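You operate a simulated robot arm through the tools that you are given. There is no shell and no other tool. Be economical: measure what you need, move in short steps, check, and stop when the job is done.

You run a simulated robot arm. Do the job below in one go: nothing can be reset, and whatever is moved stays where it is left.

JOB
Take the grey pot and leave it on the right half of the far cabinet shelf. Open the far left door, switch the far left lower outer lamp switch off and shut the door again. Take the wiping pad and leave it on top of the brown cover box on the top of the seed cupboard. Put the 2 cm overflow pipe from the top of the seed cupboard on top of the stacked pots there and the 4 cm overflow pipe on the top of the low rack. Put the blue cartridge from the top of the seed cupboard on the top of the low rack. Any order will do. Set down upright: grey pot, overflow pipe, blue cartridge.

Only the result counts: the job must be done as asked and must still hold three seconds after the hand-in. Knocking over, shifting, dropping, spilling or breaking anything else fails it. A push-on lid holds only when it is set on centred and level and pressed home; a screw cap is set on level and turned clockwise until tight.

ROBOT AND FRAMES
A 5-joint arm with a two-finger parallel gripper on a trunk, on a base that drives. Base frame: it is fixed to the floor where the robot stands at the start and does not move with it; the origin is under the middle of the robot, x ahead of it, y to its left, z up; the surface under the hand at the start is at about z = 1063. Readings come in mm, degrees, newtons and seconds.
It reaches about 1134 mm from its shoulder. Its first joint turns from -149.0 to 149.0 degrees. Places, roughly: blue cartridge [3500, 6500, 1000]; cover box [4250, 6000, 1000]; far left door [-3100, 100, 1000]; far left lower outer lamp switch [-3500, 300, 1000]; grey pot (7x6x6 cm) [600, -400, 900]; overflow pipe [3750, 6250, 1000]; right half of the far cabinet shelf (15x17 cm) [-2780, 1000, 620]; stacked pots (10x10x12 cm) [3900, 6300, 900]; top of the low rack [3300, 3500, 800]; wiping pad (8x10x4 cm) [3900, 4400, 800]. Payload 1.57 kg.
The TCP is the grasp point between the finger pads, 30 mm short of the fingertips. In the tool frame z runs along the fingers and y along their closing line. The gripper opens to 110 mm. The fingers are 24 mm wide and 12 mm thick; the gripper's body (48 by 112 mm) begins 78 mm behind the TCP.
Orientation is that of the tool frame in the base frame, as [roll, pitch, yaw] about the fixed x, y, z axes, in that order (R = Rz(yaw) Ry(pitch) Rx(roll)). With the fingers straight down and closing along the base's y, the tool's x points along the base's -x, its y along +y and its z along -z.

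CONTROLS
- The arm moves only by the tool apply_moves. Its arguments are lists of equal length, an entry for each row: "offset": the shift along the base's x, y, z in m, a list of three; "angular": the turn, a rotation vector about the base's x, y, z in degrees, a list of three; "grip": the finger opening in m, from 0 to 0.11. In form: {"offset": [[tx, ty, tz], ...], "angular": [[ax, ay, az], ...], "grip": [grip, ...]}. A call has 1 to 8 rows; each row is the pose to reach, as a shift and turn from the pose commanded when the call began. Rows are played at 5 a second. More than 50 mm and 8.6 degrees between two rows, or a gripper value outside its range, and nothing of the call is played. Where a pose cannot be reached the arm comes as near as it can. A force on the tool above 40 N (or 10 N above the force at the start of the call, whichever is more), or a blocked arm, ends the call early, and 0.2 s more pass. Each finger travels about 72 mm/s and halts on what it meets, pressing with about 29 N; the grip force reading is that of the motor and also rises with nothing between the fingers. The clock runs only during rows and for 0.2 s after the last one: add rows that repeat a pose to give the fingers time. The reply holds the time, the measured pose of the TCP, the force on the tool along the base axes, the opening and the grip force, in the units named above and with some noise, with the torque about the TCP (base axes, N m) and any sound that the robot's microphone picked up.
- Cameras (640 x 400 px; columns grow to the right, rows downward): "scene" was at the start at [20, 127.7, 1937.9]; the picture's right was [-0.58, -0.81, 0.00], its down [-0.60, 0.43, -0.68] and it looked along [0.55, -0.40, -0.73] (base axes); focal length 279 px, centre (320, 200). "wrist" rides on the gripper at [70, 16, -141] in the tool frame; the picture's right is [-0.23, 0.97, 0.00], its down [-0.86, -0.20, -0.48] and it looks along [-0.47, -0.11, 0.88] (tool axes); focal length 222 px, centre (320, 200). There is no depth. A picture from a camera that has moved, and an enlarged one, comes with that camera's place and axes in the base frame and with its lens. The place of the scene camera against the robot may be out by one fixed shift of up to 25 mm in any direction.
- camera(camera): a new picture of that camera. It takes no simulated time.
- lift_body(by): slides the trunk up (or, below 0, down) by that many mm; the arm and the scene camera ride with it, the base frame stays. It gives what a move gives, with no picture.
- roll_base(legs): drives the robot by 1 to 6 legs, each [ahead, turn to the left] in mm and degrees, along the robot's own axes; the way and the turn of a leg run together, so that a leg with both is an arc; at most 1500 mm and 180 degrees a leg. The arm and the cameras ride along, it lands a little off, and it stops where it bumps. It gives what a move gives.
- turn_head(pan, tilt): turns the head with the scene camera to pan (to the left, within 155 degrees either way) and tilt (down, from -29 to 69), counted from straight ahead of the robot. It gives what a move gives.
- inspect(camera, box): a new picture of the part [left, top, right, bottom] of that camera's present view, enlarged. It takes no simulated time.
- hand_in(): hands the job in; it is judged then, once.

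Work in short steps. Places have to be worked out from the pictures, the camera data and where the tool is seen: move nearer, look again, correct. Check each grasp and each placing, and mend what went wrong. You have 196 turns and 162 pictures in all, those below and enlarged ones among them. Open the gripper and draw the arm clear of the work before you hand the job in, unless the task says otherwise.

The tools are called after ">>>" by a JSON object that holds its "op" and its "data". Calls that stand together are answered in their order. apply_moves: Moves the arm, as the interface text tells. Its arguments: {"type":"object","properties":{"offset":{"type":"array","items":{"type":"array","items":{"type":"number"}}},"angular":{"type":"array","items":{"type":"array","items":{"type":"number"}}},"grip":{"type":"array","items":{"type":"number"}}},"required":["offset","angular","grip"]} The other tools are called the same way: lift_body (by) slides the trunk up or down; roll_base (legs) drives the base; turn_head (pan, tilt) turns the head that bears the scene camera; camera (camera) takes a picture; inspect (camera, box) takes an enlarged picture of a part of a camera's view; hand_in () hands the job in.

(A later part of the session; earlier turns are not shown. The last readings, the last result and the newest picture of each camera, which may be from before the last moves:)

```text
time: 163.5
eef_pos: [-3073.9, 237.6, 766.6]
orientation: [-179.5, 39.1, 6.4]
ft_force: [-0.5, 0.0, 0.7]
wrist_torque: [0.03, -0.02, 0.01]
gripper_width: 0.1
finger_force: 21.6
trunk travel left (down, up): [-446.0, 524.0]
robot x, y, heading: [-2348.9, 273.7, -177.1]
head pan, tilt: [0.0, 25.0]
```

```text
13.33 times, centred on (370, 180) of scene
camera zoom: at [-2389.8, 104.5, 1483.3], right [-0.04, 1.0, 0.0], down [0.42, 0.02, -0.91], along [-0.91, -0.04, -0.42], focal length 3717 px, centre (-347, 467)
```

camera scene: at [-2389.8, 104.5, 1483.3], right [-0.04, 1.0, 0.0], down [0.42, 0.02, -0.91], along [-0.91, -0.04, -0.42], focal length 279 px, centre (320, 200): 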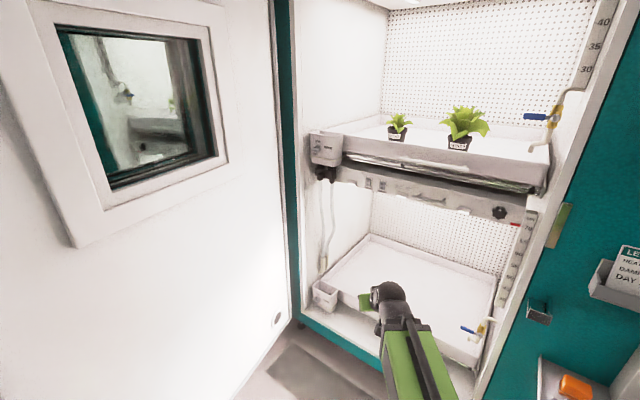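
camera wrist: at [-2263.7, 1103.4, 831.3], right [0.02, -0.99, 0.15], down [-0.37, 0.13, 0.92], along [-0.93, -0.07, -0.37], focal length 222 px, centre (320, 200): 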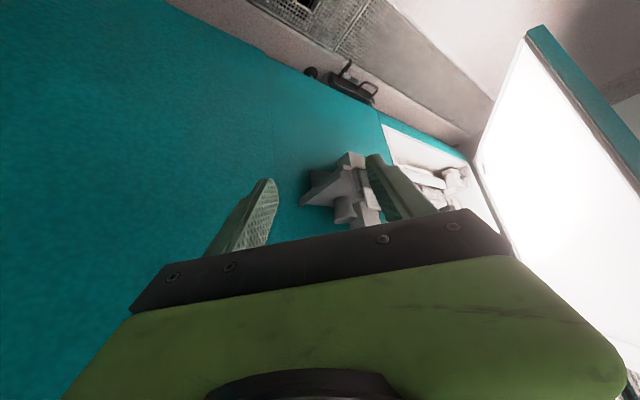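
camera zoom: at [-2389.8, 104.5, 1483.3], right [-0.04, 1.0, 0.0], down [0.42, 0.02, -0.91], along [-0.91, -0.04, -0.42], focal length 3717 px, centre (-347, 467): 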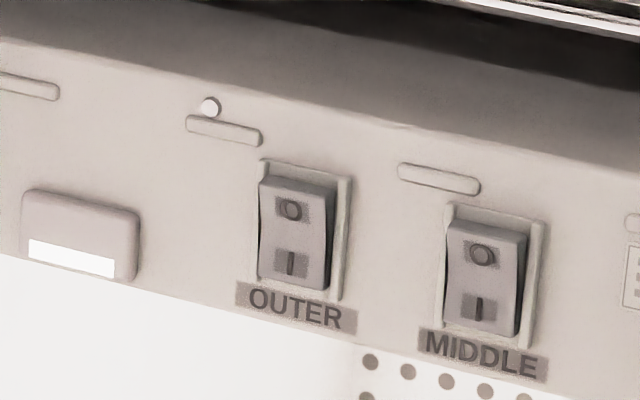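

Rocker top is marked O (off), bottom I; the OUTER indicator is lit, so I must press its top half. I tilt the hand toward horizontal (72°) while raising it.

>>> {"op": "apply_moves", "data": {"offset": [[0, 0, 0.04], [0, 0, 0.08], [0, 0, 0.12], [0, 0, 0.16], [0, 0, 0.16]], "angular": [[-0.91, 8.2, 0], [-1.83, 16.4, 0], [-2.74, 24.6, 0], [-3.66, 32.8, 0], [-3.66, 32.8, 0]], "grip": [0, 0, 0, 0, 0]}}

>>> {"op": "lift_body", "data": {"by": 140}}

>>> {"op": "camera", "data": {"camera": "wrist"}}

>>> {"op": "camera", "data": {"camera": "scene"}}

```text
time: 164.7
eef_pos: [-3151.3, 236.5, 880.3]
orientation: [-179.3, 72.3, 6.4]
ft_force: [0.7, 0.9, 0.8]
wrist_torque: [0.04, 0.05, -0.02]
gripper_width: 0.3
finger_force: 21.2
out of reach, approached as far as the arm can: row 1, 2, 3, 4, 5
trunk travel left (down, up): [-446.0, 524.0]
robot x, y, heading: [-2353.4, 273.4, -177.2]
head pan, tilt: [0.0, 25.0]
```

```text
time: 166.4
eef_pos: [-3150.6, 236.2, 1018.5]
orientation: [-179.4, 72.2, 6.4]
ft_force: [0.2, -0.1, 0.1]
wrist_torque: [0.05, -0.02, 0.05]
gripper_width: 0.0
finger_force: 22.1
trunk travel left (down, up): [-586.0, 384.0]
robot x, y, heading: [-2351.4, 272.4, -177.5]
head pan, tilt: [0.0, 25.0]
```

```text
88 pictures are left
camera wrist: at [-2994.4, 237.3, 994.2], right [0.03, -0.98, 0.21], down [0.17, 0.22, 0.96], along [-0.98, 0.01, 0.18], focal length 222 px, centre (320, 200)
```

wrist: 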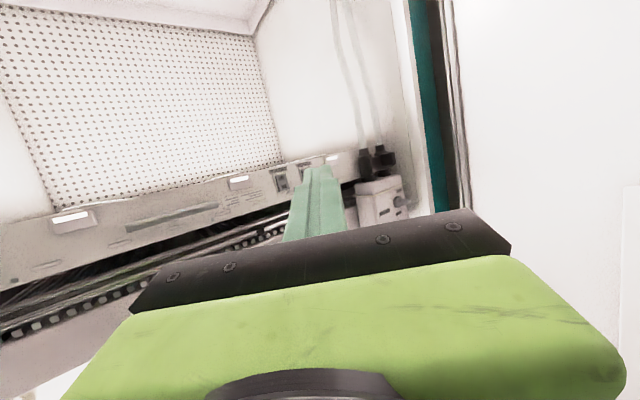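

```text
87 pictures are left
camera scene: at [-2389.8, 104.7, 1623.4], right [-0.04, 1.0, 0.0], down [0.42, 0.02, -0.91], along [-0.91, -0.04, -0.42], focal length 279 px, centre (320, 200)
```

scene: 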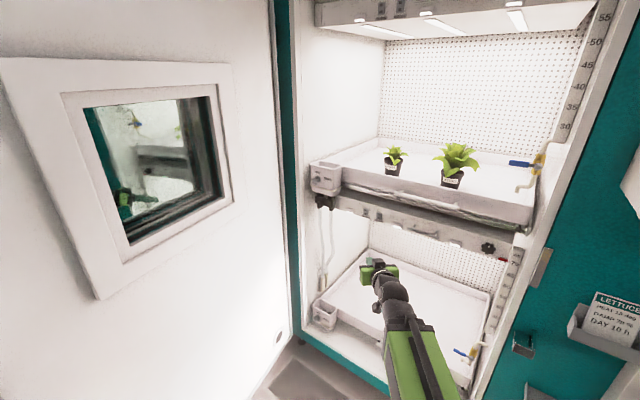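

The fingers occlude part of the panel in the wrist view; I zoom there.

>>> {"op": "inspect", "data": {"camera": "wrist", "box": [220, 130, 420, 250]}}

>>> {"op": "inspect", "data": {"camera": "scene", "box": [330, 190, 430, 290]}}

```text
3.20 times, centred on (320, 190) of wrist
camera zoom: at [-2994.4, 237.3, 994.2], right [0.03, -0.98, 0.21], down [0.17, 0.22, 0.96], along [-0.98, 0.01, 0.18], focal length 711 px, centre (320, 232)
```

zoom: 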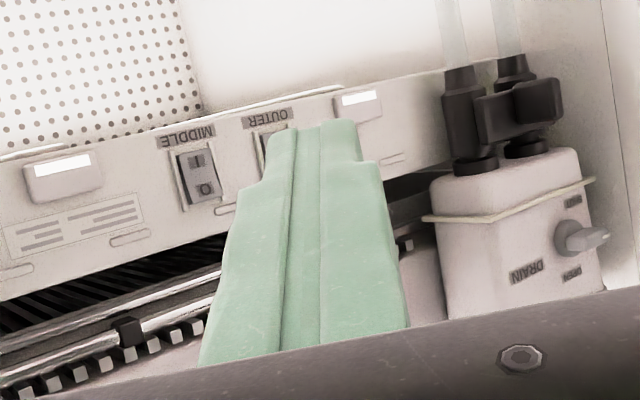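

```text
4.00 times, centred on (380, 240) of scene
camera zoom: at [-2389.8, 104.7, 1623.4], right [-0.04, 1.0, 0.0], down [0.42, 0.02, -0.91], along [-0.91, -0.04, -0.42], focal length 1115 px, centre (80, 40)
```

zoom: 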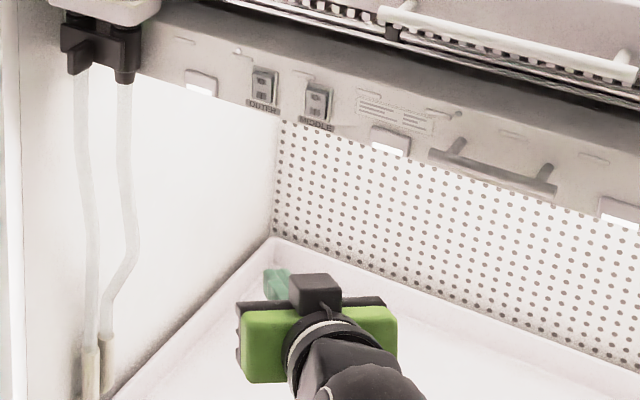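

I raise 90 mm (still outside the cabinet) to triangulate the rocker with the wrist camera.

>>> {"op": "lift_body", "data": {"by": 90}}

>>> {"op": "inspect", "data": {"camera": "wrist", "box": [220, 80, 420, 200]}}

```text
time: 167.7
eef_pos: [-3149.9, 236.4, 1108.3]
orientation: [-179.4, 72.3, 6.4]
ft_force: [0.5, -0.6, 0.0]
wrist_torque: [0.02, 0.01, 0.0]
gripper_width: 0.1
finger_force: 21.7
trunk travel left (down, up): [-676.0, 294.0]
robot x, y, heading: [-2352.1, 274.0, -177.5]
head pan, tilt: [0.0, 25.0]
```

```text
3.20 times, centred on (320, 140) of wrist
camera zoom: at [-2994.4, 237.3, 1084.3], right [0.03, -0.98, 0.21], down [0.17, 0.22, 0.96], along [-0.98, 0.01, 0.18], focal length 711 px, centre (320, 392)
```

zoom: 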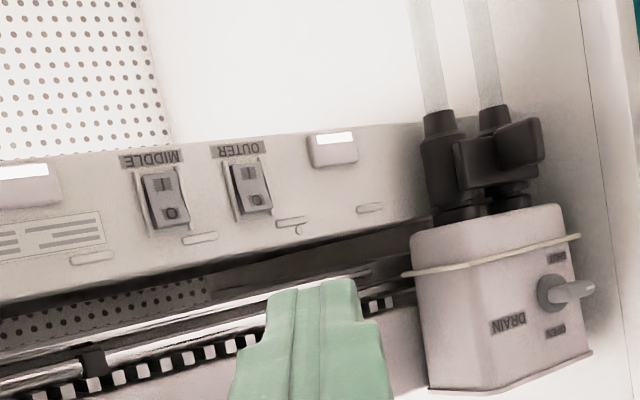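

OUTER rocker centre is at about (-3503,261,1027), its O half near z 1036. I lower to press height outside, drive 200 mm in, and check.

>>> {"op": "lift_body", "data": {"by": -73}}

>>> {"op": "roll_base", "data": {"legs": [[200, 0]]}}

>>> {"op": "inspect", "data": {"camera": "wrist", "box": [220, 100, 460, 240]}}

>>> {"op": "inspect", "data": {"camera": "scene", "box": [270, 160, 450, 300]}}

```text
time: 168.8
eef_pos: [-3149.5, 236.6, 1034.4]
orientation: [-179.5, 72.3, 6.3]
ft_force: [0.8, 0.3, -0.9]
wrist_torque: [0.01, 0.02, -0.06]
gripper_width: 0.1
finger_force: 21.0
trunk travel left (down, up): [-603.0, 367.0]
robot x, y, heading: [-2351.0, 278.0, -177.7]
head pan, tilt: [0.0, 25.0]
```

```text
time: 170.4
eef_pos: [-3352.2, 223.7, 1035.0]
orientation: [-179.5, 72.1, 6.7]
ft_force: [0.2, -0.3, -0.4]
wrist_torque: [-0.03, 0.01, 0.01]
gripper_width: 0.0
finger_force: 20.8
trunk travel left (down, up): [-603.0, 367.0]
robot x, y, heading: [-2556.3, 266.5, -177.4]
head pan, tilt: [0.0, 25.0]
```

```text
2.67 times, centred on (340, 170) of wrist
camera zoom: at [-3197.8, 225.4, 1011.2], right [0.04, -0.98, 0.21], down [0.17, 0.22, 0.96], along [-0.98, 0.0, 0.18], focal length 592 px, centre (267, 280)
```

zoom: 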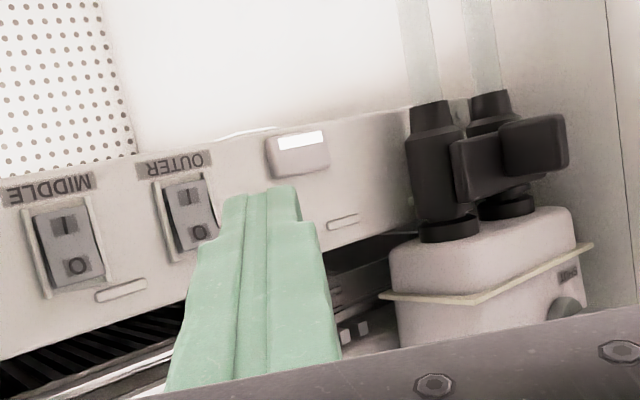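

```text
2.86 times, centred on (360, 230) of scene
camera zoom: at [-2593.1, 95.6, 1640.4], right [-0.05, 1.0, 0.0], down [0.42, 0.02, -0.91], along [-0.91, -0.04, -0.42], focal length 796 px, centre (206, 114)
```

zoom: 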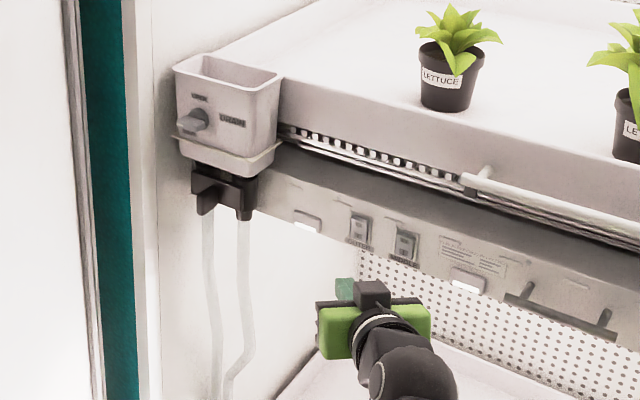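

Consistent: the O mark is at (-3508,254,1036). I move the arm in to ~15 mm before contact.

>>> {"op": "apply_moves", "data": {"offset": [[-0.03, 0.007, 0], [-0.06, 0.014, 0], [-0.085, 0.02, 0], [-0.103, 0.024, 0], [-0.103, 0.024, 0]], "angular": [[0, 0, 0], [0, 0, 0], [0, 0, 0], [0, 0, 0], [0, 0, 0]], "grip": [0, 0, 0, 0, 0]}}

>>> {"op": "inspect", "data": {"camera": "wrist", "box": [220, 100, 420, 240]}}

>>> {"op": "inspect", "data": {"camera": "scene", "box": [310, 170, 410, 260]}}

```text
time: 171.6
eef_pos: [-3457.7, 246.8, 1036.3]
orientation: [-179.5, 72.3, 6.7]
ft_force: [0.4, 0.6, -0.1]
wrist_torque: [0.03, -0.02, 0.03]
gripper_width: 0.0
finger_force: 21.1
trunk travel left (down, up): [-603.0, 367.0]
robot x, y, heading: [-2555.0, 261.3, -177.6]
head pan, tilt: [0.0, 25.0]
```

```text
2.86 times, centred on (320, 170) of wrist
camera zoom: at [-3301.4, 247.9, 1011.4], right [0.04, -0.98, 0.21], down [0.17, 0.22, 0.96], along [-0.98, 0.0, 0.18], focal length 635 px, centre (320, 286)
```

zoom: 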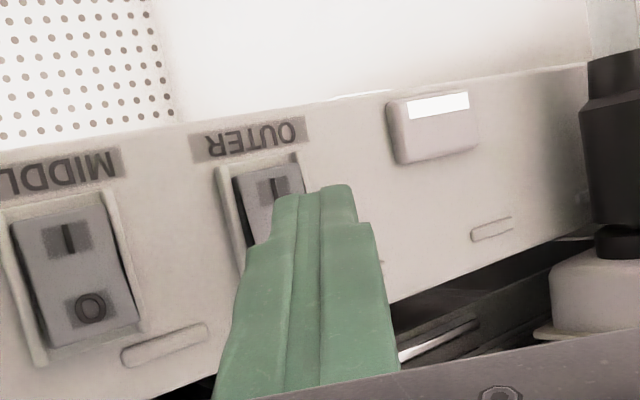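

```text
4.44 times, centred on (360, 215) of scene
camera zoom: at [-2592.8, 95.6, 1640.4], right [-0.05, 1.0, 0.0], down [0.42, 0.02, -0.91], along [-0.91, -0.04, -0.42], focal length 1239 px, centre (142, 133)
```

zoom: 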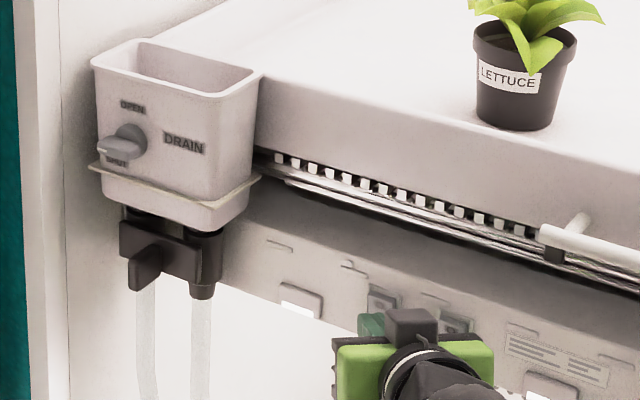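

The tip is lined up with the O half, slightly below-left. I press in along the panel normal in small steps.

>>> {"op": "apply_moves", "data": {"offset": [[-0.006, 0.003, 0.001], [-0.011, 0.0055, 0.001], [-0.015, 0.0075, 0.001], [-0.019, 0.0095, 0.001], [-0.023, 0.0115, 0.001], [-0.023, 0.0115, 0.001]], "angular": [[0, 0, 0], [0, 0, 0], [0, 0, 0], [0, 0, 0], [0, 0, 0], [0, 0, 0]], "grip": [0, 0, 0, 0, 0, 0]}}

>>> {"op": "inspect", "data": {"camera": "wrist", "box": [220, 100, 420, 240]}}

```text
time: 172.5
eef_pos: [-3468.4, 252.9, 1037.4]
orientation: [-179.7, 72.2, 6.8]
ft_force: [18.7, -2.8, 6.1]
wrist_torque: [0.06, 0.27, -0.05]
gripper_width: 0.0
finger_force: 20.8
trunk travel left (down, up): [-603.0, 367.0]
robot x, y, heading: [-2555.3, 261.7, -177.6]
head pan, tilt: [0.0, 25.0]
stopped in row 4: the force on the tool passed its limit at 47 N (the readings are from after the stop); the commanded pose is now the measured one
```

```text
2.86 times, centred on (320, 170) of wrist
camera zoom: at [-3312.2, 255.7, 1013.0], right [0.04, -0.98, 0.21], down [0.17, 0.22, 0.96], along [-0.98, 0.0, 0.17], focal length 635 px, centre (320, 286)
```

zoom: 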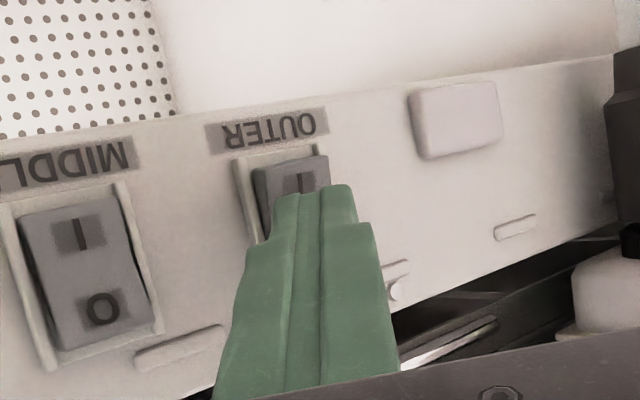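

The outer lamp strip beside the label went dark and the I side now sticks out: the switch flipped. I back off and confirm.

>>> {"op": "apply_moves", "data": {"offset": [[0.02, -0.008, 0], [0.05, -0.015, 0], [0.085, -0.022, 0], [0.12, -0.028, 0], [0.12, -0.028, 0]], "angular": [[0, 0, 0], [0, 0, 0], [0, 0, 0], [0, 0, 0], [0, 0, 0]], "grip": [0, 0, 0, 0, 0]}}

>>> {"op": "inspect", "data": {"camera": "wrist", "box": [220, 100, 420, 240]}}

>>> {"op": "inspect", "data": {"camera": "scene", "box": [310, 170, 410, 260]}}

```text
time: 173.7
eef_pos: [-3352.0, 226.2, 1034.0]
orientation: [-179.7, 71.9, 6.7]
ft_force: [-0.4, 0.5, -1.2]
wrist_torque: [0.0, 0.04, 0.0]
gripper_width: 0.0
finger_force: 21.3
out of reach, approached as far as the arm can: row 4, 5
trunk travel left (down, up): [-603.0, 367.0]
robot x, y, heading: [-2553.4, 267.5, -177.5]
head pan, tilt: [0.0, 25.0]
```

```text
2.86 times, centred on (320, 170) of wrist
camera zoom: at [-3196.3, 228.3, 1011.0], right [0.04, -0.98, 0.21], down [0.17, 0.22, 0.96], along [-0.99, 0.0, 0.17], focal length 635 px, centre (320, 286)
```

zoom: 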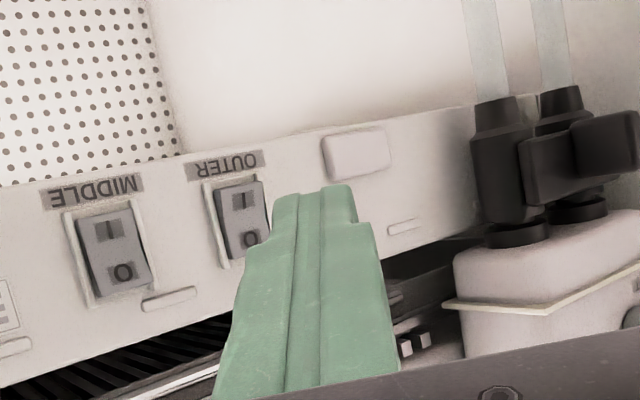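

```text
4.44 times, centred on (360, 215) of scene
camera zoom: at [-2592.5, 95.5, 1640.4], right [-0.05, 1.0, 0.0], down [0.42, 0.02, -0.91], along [-0.91, -0.04, -0.42], focal length 1239 px, centre (142, 133)
```

zoom: 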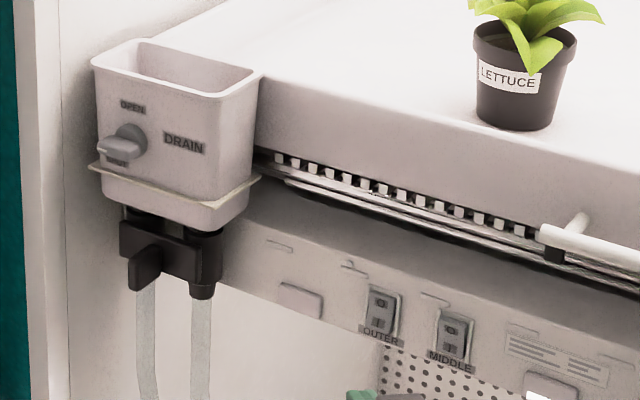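

Switch is off. I back out of the cabinet and look at the door's free edge to plan the closing.

>>> {"op": "roll_base", "data": {"legs": [[-350, 0]]}}

>>> {"op": "turn_head", "data": {"pan": 55, "tilt": 35}}

>>> {"op": "camera", "data": {"camera": "scene"}}

```text
time: 176.0
eef_pos: [-2995.9, 244.7, 1034.6]
orientation: [-179.7, 72.0, 6.4]
ft_force: [0.0, -0.7, 0.0]
wrist_torque: [-0.04, 0.01, 0.03]
gripper_width: 0.0
finger_force: 21.6
trunk travel left (down, up): [-603.0, 367.0]
robot x, y, heading: [-2197.1, 279.5, -177.4]
head pan, tilt: [0.0, 25.0]
```

```text
time: 177.2
eef_pos: [-2996.5, 245.2, 1033.2]
orientation: [-179.6, 71.9, 6.4]
ft_force: [0.1, -0.8, -0.4]
wrist_torque: [0.03, -0.02, -0.02]
gripper_width: 0.0
finger_force: 20.8
trunk travel left (down, up): [-603.0, 367.0]
robot x, y, heading: [-2199.3, 281.8, -177.6]
head pan, tilt: [55.0, 35.0]
```

```text
76 pictures are left
camera scene: at [-2193.0, 42.0, 1624.7], right [-0.84, 0.54, 0.0], down [0.31, 0.48, -0.82], along [-0.44, -0.69, -0.57], focal length 279 px, centre (320, 200)
```

scene: 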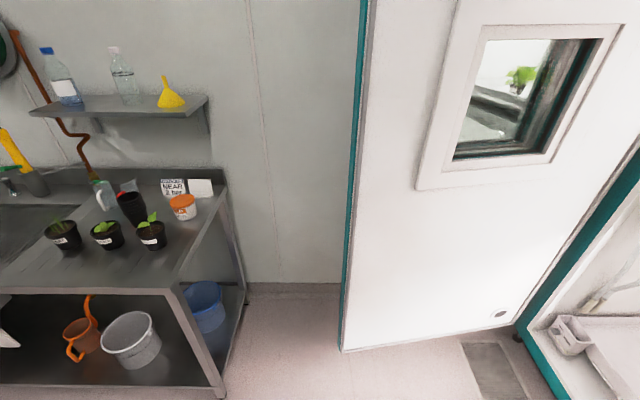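

The leaf is ~85° open with its edge at about (-2680,-510). I'll hang the hand straight down, go round to the left of the edge with the arm retracted, then sweep right like a wiper. First I straighten the hand downward.

>>> {"op": "apply_moves", "data": {"offset": [[0.02, 0.002, -0.023], [0.04, 0.004, -0.046], [0.06, 0.006, -0.069], [0.08, 0.009, -0.092], [0.1, 0.011, -0.115], [0.12, 0.013, -0.138], [0.14, 0.015, -0.161], [0.16, 0.018, -0.184]], "angular": [[0.94, -8.4, 0], [1.88, -16.8, 0], [2.81, -25.2, 0], [3.75, -33.6, 0], [4.69, -42, 0], [5.63, -50.4, 0], [6.57, -58.8, 0], [7.5, -67.2, 0]], "grip": [0, 0, 0, 0, 0, 0, 0, 0]}}

>>> {"op": "apply_moves", "data": {"offset": [[0.03, 0.003, 0.0], [0.06, 0.006, 0], [0.09, 0.01, 0], [0.12, 0.013, 0]], "angular": [[0.5, -4.8, 0], [0.5, -4.8, 0], [0.5, -4.8, 0], [0.5, -4.8, 0]], "grip": [0, 0, 0, 0]}}

```text
time: 179.0
eef_pos: [-2835.2, 262.7, 870.0]
orientation: [-179.7, 4.3, 6.5]
ft_force: [-0.4, -0.1, -0.3]
wrist_torque: [0.02, -0.03, -0.01]
gripper_width: 0.0
finger_force: 21.2
out of reach, approached as far as the arm can: row 1, 2, 3, 4, 5, 6, 7, 8
trunk travel left (down, up): [-603.0, 367.0]
robot x, y, heading: [-2196.3, 282.1, -177.5]
head pan, tilt: [55.0, 35.0]
```

```text
time: 180.0
eef_pos: [-2770.7, 280.6, 869.8]
orientation: [-179.8, -0.7, 6.4]
ft_force: [-0.2, -1.0, 0.5]
wrist_torque: [0.0, 0.0, 0.0]
gripper_width: 0.2
finger_force: 21.1
out of reach, approached as far as the arm can: row 3, 4
trunk travel left (down, up): [-603.0, 367.0]
robot x, y, heading: [-2193.7, 279.0, -177.8]
head pan, tilt: [55.0, 35.0]
```

Hand hangs at radius ~573 mm. I lower it under the handle height and reverse around to the spot in front of the door edge.

>>> {"op": "lift_body", "data": {"by": -400}}

>>> {"op": "roll_base", "data": {"legs": [[0, -73], [-700, 0], [0, 60]]}}

>>> {"op": "turn_head", "data": {"pan": 20, "tilt": 40}}

>>> {"op": "camera", "data": {"camera": "scene"}}

```text
time: 183.8
eef_pos: [-2769.4, 279.6, 470.5]
orientation: [-179.8, -0.5, 6.4]
ft_force: [-0.8, 0.2, -0.5]
wrist_torque: [-0.01, -0.01, -0.01]
gripper_width: 0.0
finger_force: 21.3
trunk travel left (down, up): [-203.0, 767.0]
robot x, y, heading: [-2195.1, 279.9, -177.9]
head pan, tilt: [55.0, 35.0]
```

```text
time: 190.8
eef_pos: [-2112.2, 190.6, 470.3]
orientation: [-179.6, -0.6, -68.0]
ft_force: [-0.2, 0.5, 0.1]
wrist_torque: [-0.02, 0.01, -0.03]
gripper_width: 0.0
finger_force: 21.1
trunk travel left (down, up): [-203.0, 767.0]
robot x, y, heading: [-1937.9, -348.9, 106.0]
head pan, tilt: [55.0, 35.0]
stopped in leg 2: the robot was blocked; the commanded pose is now the measured one
```

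```text
time: 191.8
eef_pos: [-2112.5, 192.0, 469.8]
orientation: [-179.6, -0.5, -67.9]
ft_force: [0.9, 0.1, 0.3]
wrist_torque: [0.0, 0.04, 0.0]
gripper_width: 0.0
finger_force: 21.4
trunk travel left (down, up): [-203.0, 767.0]
robot x, y, heading: [-1937.4, -351.2, 106.2]
head pan, tilt: [20.0, 40.0]
```

```text
75 pictures are left
camera scene: at [-2135.6, -370.0, 1217.1], right [0.81, 0.59, 0.0], down [0.38, -0.52, -0.77], along [-0.45, 0.62, -0.64], focal length 279 px, centre (320, 200)
```

scene: 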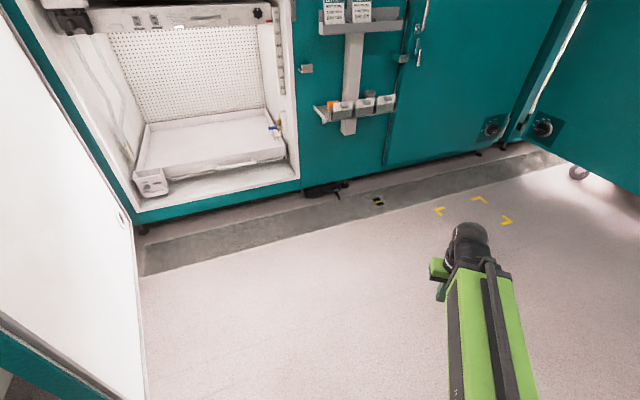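

Reverse stopped near the bench. I pull 50 mm forward and turn left so the retracted arm points past the door edge.

>>> {"op": "roll_base", "data": {"legs": [[60, 0], [0, 50], [0, 42]]}}

>>> {"op": "camera", "data": {"camera": "scene"}}

```text
time: 196.9
eef_pos: [-2474.6, -532.2, 470.4]
orientation: [-179.6, -0.7, 23.0]
ft_force: [0.4, -0.3, -0.2]
wrist_torque: [-0.02, -0.01, -0.02]
gripper_width: 0.0
finger_force: 21.4
trunk travel left (down, up): [-203.0, 767.0]
robot x, y, heading: [-1932.8, -348.5, -162.9]
head pan, tilt: [20.0, 40.0]
```

```text
74 pictures are left
camera scene: at [-1909.1, -545.0, 1217.1], right [-0.6, 0.8, 0.0], down [0.51, 0.39, -0.77], along [-0.61, -0.46, -0.64], focal length 279 px, centre (320, 200)
```

scene: 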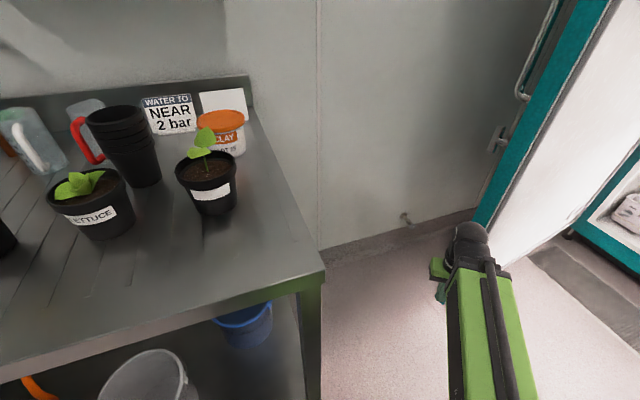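

The hand hangs just in front and left of the door edge. I turn 5° more left and extend the arm alongside the door's outer face.

>>> {"op": "roll_base", "data": {"legs": [[0, 5]]}}

>>> {"op": "apply_moves", "data": {"offset": [[-0.039, -0.021, 0], [-0.078, -0.042, 0], [-0.118, -0.063, 0], [-0.157, -0.083, 0], [-0.196, -0.104, 0], [-0.23, -0.122, 0], [-0.23, -0.122, 0]], "angular": [[0, 0, 0], [0, 0, 0], [0, 0, 0], [0, 0, 0], [0, 0, 0], [0, 0, 0], [0, 0, 0]], "grip": [0, 0, 0, 0, 0, 0, 0]}}

>>> {"op": "camera", "data": {"camera": "scene"}}

```text
time: 197.8
eef_pos: [-2457.4, -578.6, 469.9]
orientation: [-179.6, -0.7, 27.5]
ft_force: [0.3, 0.4, -0.4]
wrist_torque: [0.04, 0.01, -0.01]
gripper_width: 0.1
finger_force: 21.6
trunk travel left (down, up): [-203.0, 767.0]
robot x, y, heading: [-1933.6, -349.5, -158.5]
head pan, tilt: [20.0, 40.0]
```

```text
time: 199.3
eef_pos: [-2687.1, -701.1, 469.2]
orientation: [-179.7, -0.6, 27.4]
ft_force: [0.9, -0.7, 0.1]
wrist_torque: [0.0, 0.0, 0.05]
gripper_width: 0.0
finger_force: 21.3
trunk travel left (down, up): [-203.0, 767.0]
robot x, y, heading: [-1930.3, -353.1, -158.5]
head pan, tilt: [20.0, 40.0]
```

```text
73 pictures are left
camera scene: at [-1892.5, -545.3, 1217.1], right [-0.66, 0.75, 0.0], down [0.48, 0.43, -0.77], along [-0.57, -0.51, -0.64], focal length 279 px, centre (320, 200)
```

scene: 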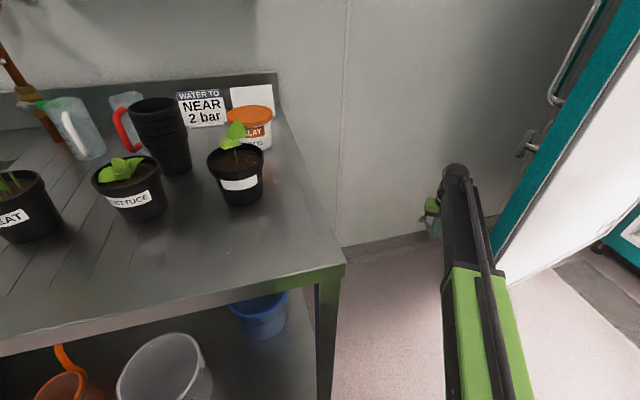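

The hand is on the outer side. I sweep right by turning to push the door.

>>> {"op": "roll_base", "data": {"legs": [[0, -25]]}}

>>> {"op": "roll_base", "data": {"legs": [[0, -25]]}}

>>> {"op": "camera", "data": {"camera": "scene"}}

```text
time: 200.7
eef_pos: [-2729.2, -516.9, 473.5]
orientation: [-179.5, -0.5, 14.8]
ft_force: [-0.6, -0.9, 0.6]
wrist_torque: [-0.03, -0.03, -0.04]
gripper_width: 0.0
finger_force: 21.2
trunk travel left (down, up): [-203.0, 767.0]
robot x, y, heading: [-1943.7, -346.0, -169.3]
head pan, tilt: [20.0, 40.0]
stopped in leg 1: the robot was blocked; the commanded pose is now the measured one
```

```text
time: 201.7
eef_pos: [-2709.1, -416.4, 472.9]
orientation: [-179.6, -0.6, 8.1]
ft_force: [-0.6, -0.1, -0.6]
wrist_torque: [-0.03, -0.02, 0.0]
gripper_width: 0.0
finger_force: 21.0
trunk travel left (down, up): [-203.0, 767.0]
robot x, y, heading: [-1943.5, -333.4, -175.1]
head pan, tilt: [20.0, 40.0]
stopped in leg 1: the robot was blocked; the commanded pose is now the measured one
```

```text
72 pictures are left
camera scene: at [-1954.4, -532.9, 1218.0], right [-0.42, 0.91, 0.0], down [0.58, 0.27, -0.77], along [-0.7, -0.32, -0.64], focal length 279 px, centre (320, 200)
```

scene: 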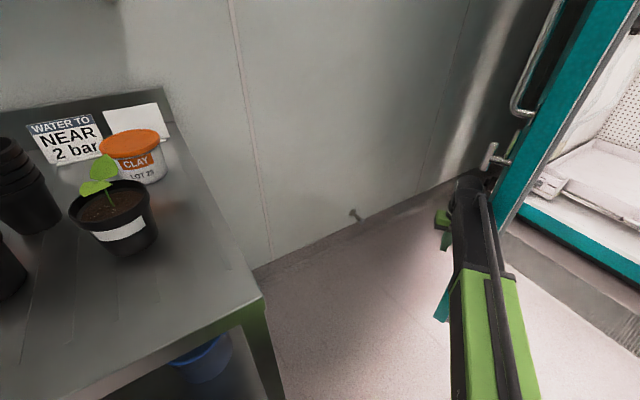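

The door is moving with each push (contact on the forearm). I continue.

>>> {"op": "roll_base", "data": {"legs": [[0, -25]]}}

>>> {"op": "roll_base", "data": {"legs": [[0, -25]]}}

>>> {"op": "roll_base", "data": {"legs": [[0, -25]]}}

>>> {"op": "camera", "data": {"camera": "scene"}}

```text
time: 202.5
eef_pos: [-2707.6, -411.5, 472.1]
orientation: [-179.5, -0.6, 7.9]
ft_force: [0.4, 0.0, 0.4]
wrist_torque: [0.02, -0.04, 0.06]
gripper_width: 0.0
finger_force: 21.3
trunk travel left (down, up): [-203.0, 767.0]
robot x, y, heading: [-1939.4, -333.1, -175.6]
head pan, tilt: [20.0, 40.0]
stopped in leg 1: the robot was blocked; the commanded pose is now the measured one
```

```text
time: 203.4
eef_pos: [-2704.5, -377.4, 470.1]
orientation: [179.7, -0.6, 5.4]
ft_force: [0.4, -0.9, 0.0]
wrist_torque: [0.0, 0.01, -0.04]
gripper_width: 0.1
finger_force: 21.7
trunk travel left (down, up): [-203.0, 767.0]
robot x, y, heading: [-1938.9, -331.3, -177.7]
head pan, tilt: [20.0, 40.0]
stopped in leg 1: the force on the tool passed its limit at 90 N (the readings are from after the stop); the commanded pose is now the measured one
```

```text
time: 204.6
eef_pos: [-2700.8, -212.5, 471.5]
orientation: [179.1, -0.3, -6.7]
ft_force: [0.1, 0.1, 0.3]
wrist_torque: [0.03, 0.0, 0.03]
gripper_width: 0.0
finger_force: 21.5
trunk travel left (down, up): [-203.0, 767.0]
robot x, y, heading: [-1942.2, -330.2, 172.6]
head pan, tilt: [20.0, 40.0]
stopped in leg 1: the force on the tool passed its limit at 71 N (the readings are from after the stop); the commanded pose is now the measured one
```

```text
71 pictures are left
camera scene: at [-2000.5, -515.9, 1217.1], right [-0.22, 0.98, 0.0], down [0.63, 0.14, -0.77], along [-0.75, -0.17, -0.64], focal length 279 px, centre (320, 200)
```

scene: 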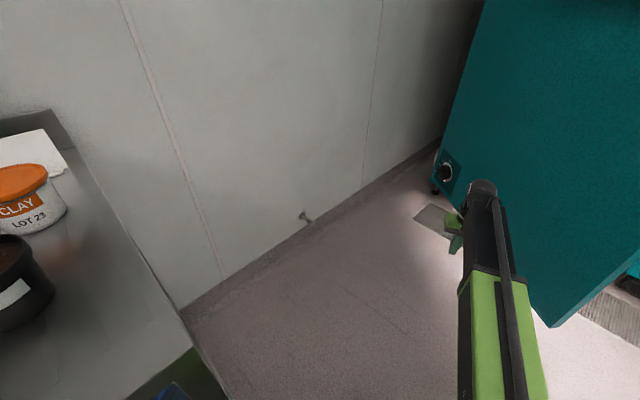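

The door is now ~35° open. I turn to face it squarely and push it shut by driving forward.

>>> {"op": "roll_base", "data": {"legs": [[0, -25]]}}

>>> {"op": "roll_base", "data": {"legs": [[250, 0]]}}

>>> {"op": "camera", "data": {"camera": "scene"}}

```text
time: 206.3
eef_pos: [-2580.5, 97.0, 471.0]
orientation: [179.2, -0.3, -31.8]
ft_force: [0.2, -0.5, 0.2]
wrist_torque: [0.01, -0.01, 0.0]
gripper_width: 0.1
finger_force: 20.9
trunk travel left (down, up): [-203.0, 767.0]
robot x, y, heading: [-1932.4, -319.1, 148.0]
head pan, tilt: [20.0, 40.0]
```

```text
time: 208.1
eef_pos: [-2790.8, 232.6, 470.0]
orientation: [179.1, -0.3, -31.9]
ft_force: [0.6, 0.0, -0.3]
wrist_torque: [0.0, -0.01, 0.02]
gripper_width: 0.0
finger_force: 21.0
trunk travel left (down, up): [-203.0, 767.0]
robot x, y, heading: [-2145.3, -188.5, 148.3]
head pan, tilt: [20.0, 40.0]
```

```text
70 pictures are left
camera scene: at [-2279.8, -332.9, 1217.1], right [0.21, 0.98, 0.0], down [0.63, -0.13, -0.77], along [-0.75, 0.16, -0.64], focal length 279 px, centre (320, 200)
```

scene: 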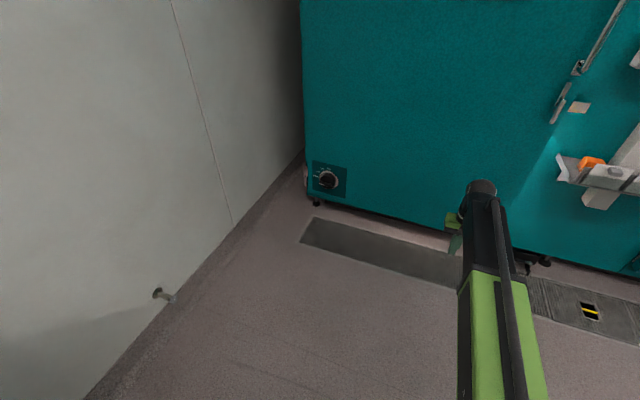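

The door looks almost shut. I push on to make sure it's fully closed.

>>> {"op": "roll_base", "data": {"legs": [[360, 0]]}}

>>> {"op": "roll_base", "data": {"legs": [[120, 0]]}}

>>> {"op": "turn_head", "data": {"pan": -10, "tilt": 20}}

>>> {"op": "camera", "data": {"camera": "scene"}}

```text
time: 210.4
eef_pos: [-3095.2, 424.0, 469.8]
orientation: [179.2, -0.3, -31.8]
ft_force: [-0.1, 0.0, -0.2]
wrist_torque: [-0.04, -0.04, -0.02]
gripper_width: 0.0
finger_force: 21.7
trunk travel left (down, up): [-203.0, 767.0]
robot x, y, heading: [-2452.0, 3.0, 147.8]
head pan, tilt: [20.0, 40.0]
```

```text
time: 211.4
eef_pos: [-3122.8, 439.3, 469.7]
orientation: [179.1, -1.7, -32.0]
ft_force: [5.2, -2.3, 1.3]
wrist_torque: [0.34, 0.66, -0.14]
gripper_width: 0.1
finger_force: 21.4
trunk travel left (down, up): [-203.0, 767.0]
robot x, y, heading: [-2486.2, 26.1, 148.2]
head pan, tilt: [20.0, 40.0]
stopped in leg 1: the force on the tool passed its limit at 156 N (the readings are from after the stop); the commanded pose is now the measured one
```

```text
time: 212.3
eef_pos: [-3122.9, 440.3, 471.0]
orientation: [179.1, -1.7, -32.1]
ft_force: [11.3, -8.3, -1.6]
wrist_torque: [0.89, 1.26, -0.2]
gripper_width: 0.0
finger_force: 21.0
trunk travel left (down, up): [-203.0, 767.0]
robot x, y, heading: [-2488.1, 27.3, 148.0]
head pan, tilt: [-10.0, 20.0]
```

```text
69 pictures are left
camera scene: at [-2605.8, -75.6, 1248.4], right [0.67, 0.74, 0.0], down [0.25, -0.23, -0.94], along [-0.7, 0.63, -0.34], focal length 279 px, centre (320, 200)
```

scene: 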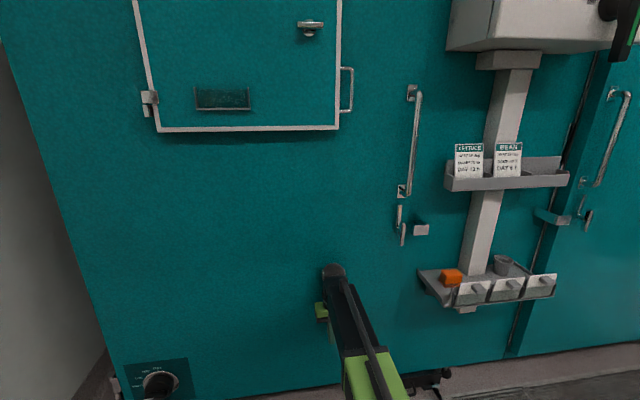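

Closed; I push finished with resistance from the closed door. I back off and inspect the seam.

>>> {"op": "roll_base", "data": {"legs": [[-450, 0]]}}

>>> {"op": "inspect", "data": {"camera": "scene", "box": [230, 60, 470, 320]}}

```text
time: 215.0
eef_pos: [-2740.1, 205.7, 470.6]
orientation: [179.1, -1.7, -32.8]
ft_force: [0.6, -0.1, 0.3]
wrist_torque: [0.0, -0.02, 0.03]
gripper_width: 0.0
finger_force: 21.1
trunk travel left (down, up): [-203.0, 767.0]
robot x, y, heading: [-2103.0, -211.3, 147.2]
head pan, tilt: [-10.0, 20.0]
```

```text
1.54 times, centred on (350, 190) of scene
camera zoom: at [-2227.7, -312.7, 1248.5], right [0.68, 0.73, 0.0], down [0.25, -0.23, -0.94], along [-0.69, 0.64, -0.34], focal length 429 px, centre (274, 215)
```

zoom: 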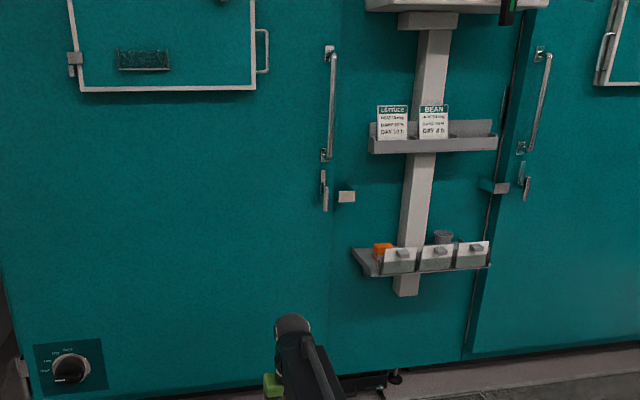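

Door is shut like its neighbour. Now to the other end of the room: I retract the arm, raise the trunk and drive to the corridor.

>>> {"op": "apply_moves", "data": {"offset": [[0.037, -0.024, 0], [0.074, -0.048, 0], [0.111, -0.072, 0], [0.148, -0.095, 0]], "angular": [[0, 0, 0], [0, 0, 0], [0, 0, 0], [0, 0, 0]], "grip": [0, 0, 0, 0]}}

>>> {"op": "lift_body", "data": {"by": 700}}

>>> {"op": "roll_base", "data": {"legs": [[-100, 0], [0, -70], [0, -63], [1430, 0], [0, 44]]}}

>>> {"op": "turn_head", "data": {"pan": 0, "tilt": 15}}

>>> {"op": "camera", "data": {"camera": "scene"}}

```text
time: 216.0
eef_pos: [-2591.4, 109.0, 469.9]
orientation: [179.0, -1.7, -32.7]
ft_force: [-0.4, -0.6, -1.0]
wrist_torque: [-0.02, 0.02, -0.05]
gripper_width: 0.1
finger_force: 21.3
trunk travel left (down, up): [-203.0, 767.0]
robot x, y, heading: [-2103.8, -213.9, 146.9]
head pan, tilt: [-10.0, 20.0]
```

```text
refused: 700 is not a number from -400 to 400
```

```text
time: 231.6
eef_pos: [-342.3, 533.7, 471.4]
orientation: [179.0, -1.7, -123.5]
ft_force: [-0.9, 0.3, -0.2]
wrist_torque: [-0.01, -0.03, 0.0]
gripper_width: 0.2
finger_force: 21.2
trunk travel left (down, up): [-203.0, 767.0]
robot x, y, heading: [-669.9, 49.7, 56.4]
head pan, tilt: [-10.0, 20.0]
```

```text
time: 232.3
eef_pos: [-341.3, 533.9, 469.8]
orientation: [179.0, -1.8, -123.5]
ft_force: [0.8, -0.7, 0.5]
wrist_torque: [0.01, 0.0, 0.01]
gripper_width: 0.1
finger_force: 21.2
trunk travel left (down, up): [-203.0, 767.0]
robot x, y, heading: [-672.1, 52.3, 56.4]
head pan, tilt: [0.0, 15.0]
```

```text
67 pictures are left
camera scene: at [-784.8, 188.2, 1256.6], right [0.83, -0.55, 0.0], down [-0.14, -0.22, -0.97], along [0.54, 0.8, -0.26], focal length 279 px, centre (320, 200)
```

scene: 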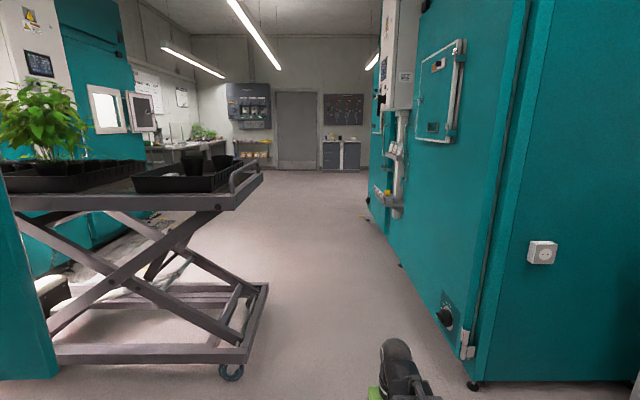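

Corridor is clear with me at its middle. I raise the trunk and drive 4.4 m down the room.

>>> {"op": "lift_body", "data": {"by": 400}}

>>> {"op": "roll_base", "data": {"legs": [[0, 2.2], [1500, 0], [1500, 0], [1400, 0]]}}

>>> {"op": "turn_head", "data": {"pan": -30, "tilt": 25}}

>>> {"op": "camera", "data": {"camera": "scene"}}

```text
time: 236.2
eef_pos: [-340.0, 533.1, 870.0]
orientation: [179.2, -1.7, -123.5]
ft_force: [-0.4, 0.7, -0.6]
wrist_torque: [0.01, -0.03, 0.0]
gripper_width: 0.1
finger_force: 21.5
trunk travel left (down, up): [-603.0, 367.0]
robot x, y, heading: [-671.7, 52.9, 56.3]
head pan, tilt: [0.0, 15.0]
```

```text
time: 257.6
eef_pos: [1848.9, 4353.3, 871.0]
orientation: [179.2, -1.7, -118.7]
ft_force: [0.0, -0.6, -1.0]
wrist_torque: [0.01, 0.02, 0.02]
gripper_width: 0.4
finger_force: 21.5
trunk travel left (down, up): [-603.0, 367.0]
robot x, y, heading: [1560.3, 3842.9, 61.0]
head pan, tilt: [0.0, 15.0]
```

```text
time: 258.5
eef_pos: [1849.5, 4353.8, 870.6]
orientation: [179.1, -1.7, -118.7]
ft_force: [-0.5, -0.3, -0.4]
wrist_torque: [0.02, 0.02, 0.01]
gripper_width: 0.0
finger_force: 21.3
trunk travel left (down, up): [-603.0, 367.0]
robot x, y, heading: [1560.7, 3846.7, 60.8]
head pan, tilt: [-30.0, 25.0]
```

```text
66 pictures are left
camera scene: at [1469.3, 3939.2, 1640.4], right [0.52, -0.86, 0.0], down [-0.36, -0.22, -0.91], along [0.78, 0.47, -0.42], focal length 279 px, centre (320, 200)
```

scene: 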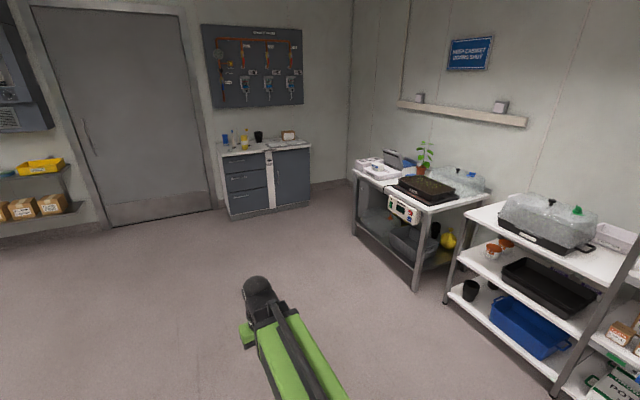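

I see the low rack (with the dome), the table beyond it, and the seed cupboard in the corner. I zoom on each.

>>> {"op": "inspect", "data": {"camera": "scene", "box": [345, 130, 505, 230]}}

>>> {"op": "inspect", "data": {"camera": "scene", "box": [200, 110, 330, 220]}}

>>> {"op": "inspect", "data": {"camera": "scene", "box": [440, 170, 640, 330]}}

```text
4.00 times, centred on (425, 180) of scene
camera zoom: at [1469.3, 3939.2, 1640.4], right [0.52, -0.86, 0.0], down [-0.36, -0.22, -0.91], along [0.78, 0.47, -0.42], focal length 1115 px, centre (-100, 280)
```

zoom: 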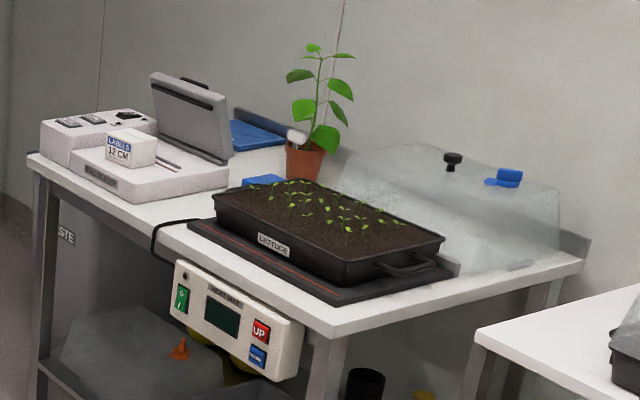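

```text
3.64 times, centred on (265, 165) of scene
camera zoom: at [1469.3, 3939.2, 1640.4], right [0.52, -0.86, 0.0], down [-0.36, -0.22, -0.91], along [0.78, 0.47, -0.42], focal length 1014 px, centre (520, 327)
```

zoom: 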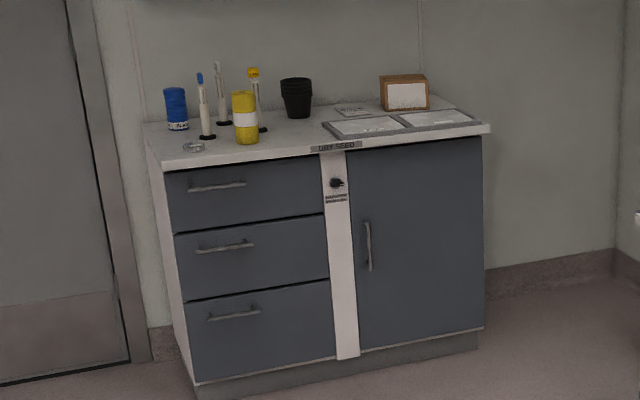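

```text
2.50 times, centred on (540, 250) of scene
camera zoom: at [1469.3, 3939.2, 1640.4], right [0.52, -0.86, 0.0], down [-0.36, -0.22, -0.91], along [0.78, 0.47, -0.42], focal length 697 px, centre (-230, 75)
```

zoom: 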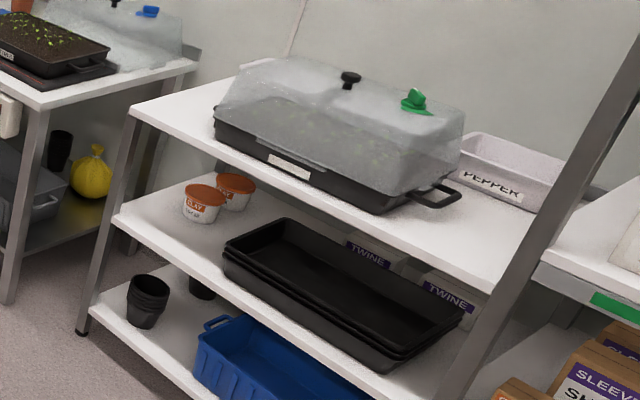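

The blue block on the table behind the seedling tray is probably the wiping pad. I raise and drive to stand square in front of it.

>>> {"op": "lift_body", "data": {"by": 340}}

>>> {"op": "roll_base", "data": {"legs": [[0, -27], [1500, 0], [330, 0], [0, -66]]}}

>>> {"op": "turn_head", "data": {"pan": 0, "tilt": 45}}

>>> {"op": "camera", "data": {"camera": "scene"}}

>>> {"op": "camera", "data": {"camera": "wrist"}}

```text
time: 261.9
eef_pos: [1848.5, 4354.5, 1210.3]
orientation: [179.1, -1.6, -118.8]
ft_force: [-0.2, 0.5, 0.2]
wrist_torque: [-0.01, -0.01, 0.0]
gripper_width: 0.4
finger_force: 21.3
trunk travel left (down, up): [-943.0, 27.0]
robot x, y, heading: [1560.2, 3842.4, 61.4]
head pan, tilt: [-30.0, 25.0]
```

```text
time: 275.3
eef_pos: [3537.8, 4591.5, 1208.7]
orientation: [179.0, -1.7, 150.3]
ft_force: [0.2, -1.3, -0.4]
wrist_torque: [0.07, 0.0, 0.03]
gripper_width: 0.0
finger_force: 20.8
trunk travel left (down, up): [-943.0, 27.0]
robot x, y, heading: [3036.1, 4890.9, -30.1]
head pan, tilt: [-30.0, 25.0]
```

```text
time: 276.3
eef_pos: [3536.6, 4594.7, 1210.5]
orientation: [179.2, -1.7, 150.2]
ft_force: [0.0, -0.4, -0.3]
wrist_torque: [-0.02, 0.0, 0.01]
gripper_width: 0.1
finger_force: 21.2
trunk travel left (down, up): [-943.0, 27.0]
robot x, y, heading: [3031.8, 4891.3, -30.0]
head pan, tilt: [0.0, 45.0]
```

```text
62 pictures are left
camera scene: at [3150.6, 5024.1, 1949.8], right [-0.5, -0.87, 0.0], down [-0.61, 0.35, -0.71], along [0.61, -0.35, -0.71], focal length 279 px, centre (320, 200)
```

scene: 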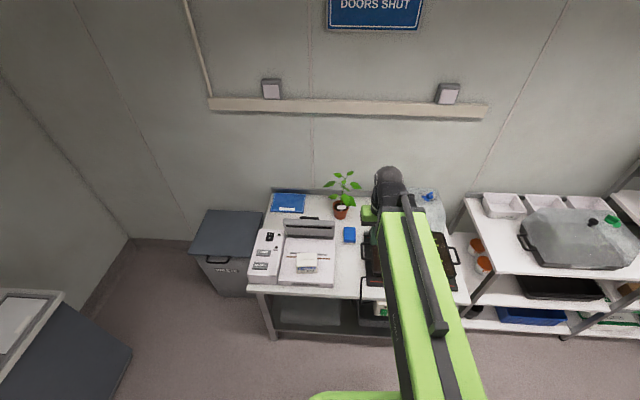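

```text
61 pictures are left
camera wrist: at [3487.0, 4639.6, 1353.0], right [0.68, 0.73, 0.01], down [0.65, -0.61, 0.45], along [0.33, -0.3, -0.89], focal length 222 px, centre (320, 200)
```

wrist: 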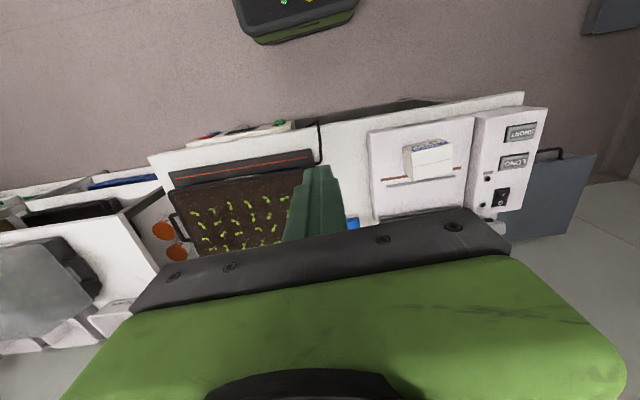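

Blue pad near (3803,4475). I drive 170 mm closer and move the opened hand short of the pad, to look.

>>> {"op": "roll_base", "data": {"legs": [[170, 0]]}}

>>> {"op": "apply_moves", "data": {"offset": [[0.02, -0.008, 0], [0.04, -0.016, 0], [0.06, -0.024, 0], [0.06, -0.024, 0]], "angular": [[0, 0, 0], [0, 0, 0], [0, 0, 0], [0, 0, 0]], "grip": [0.028, 0.056, 0.084, 0.11]}}

>>> {"op": "camera", "data": {"camera": "wrist"}}

>>> {"op": "inspect", "data": {"camera": "scene", "box": [240, 160, 480, 320]}}

```text
time: 277.7
eef_pos: [3685.2, 4508.9, 1209.6]
orientation: [179.1, -1.8, 150.2]
ft_force: [-0.1, 0.3, -0.4]
wrist_torque: [0.04, -0.01, -0.02]
gripper_width: 0.0
finger_force: 21.1
trunk travel left (down, up): [-943.0, 27.0]
robot x, y, heading: [3181.2, 4806.9, -29.8]
head pan, tilt: [0.0, 45.0]
```

```text
time: 278.7
eef_pos: [3746.2, 4485.2, 1210.6]
orientation: [179.1, -1.7, 150.3]
ft_force: [-0.5, 1.4, 0.9]
wrist_torque: [0.0, -0.01, -0.02]
gripper_width: 109.9
finger_force: 0.0
trunk travel left (down, up): [-943.0, 27.0]
robot x, y, heading: [3180.3, 4806.3, -29.8]
head pan, tilt: [0.0, 45.0]
```

```text
60 pictures are left
camera wrist: at [3694.0, 4530.5, 1353.2], right [0.68, 0.73, 0.01], down [0.65, -0.61, 0.45], along [0.34, -0.3, -0.89], focal length 222 px, centre (320, 200)
```

wrist: 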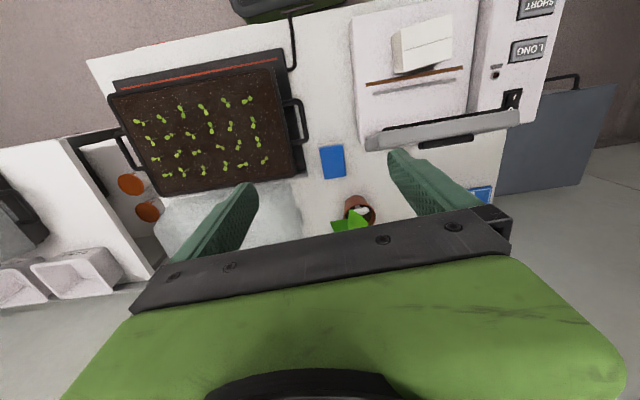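

```text
2.50 times, centred on (360, 240) of scene
camera zoom: at [3296.1, 4939.8, 1949.8], right [-0.5, -0.87, 0.0], down [-0.61, 0.35, -0.71], along [0.61, -0.35, -0.71], focal length 697 px, centre (220, 100)
```

zoom: 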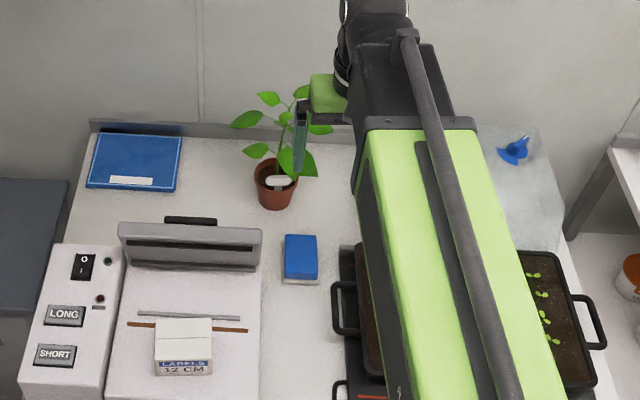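

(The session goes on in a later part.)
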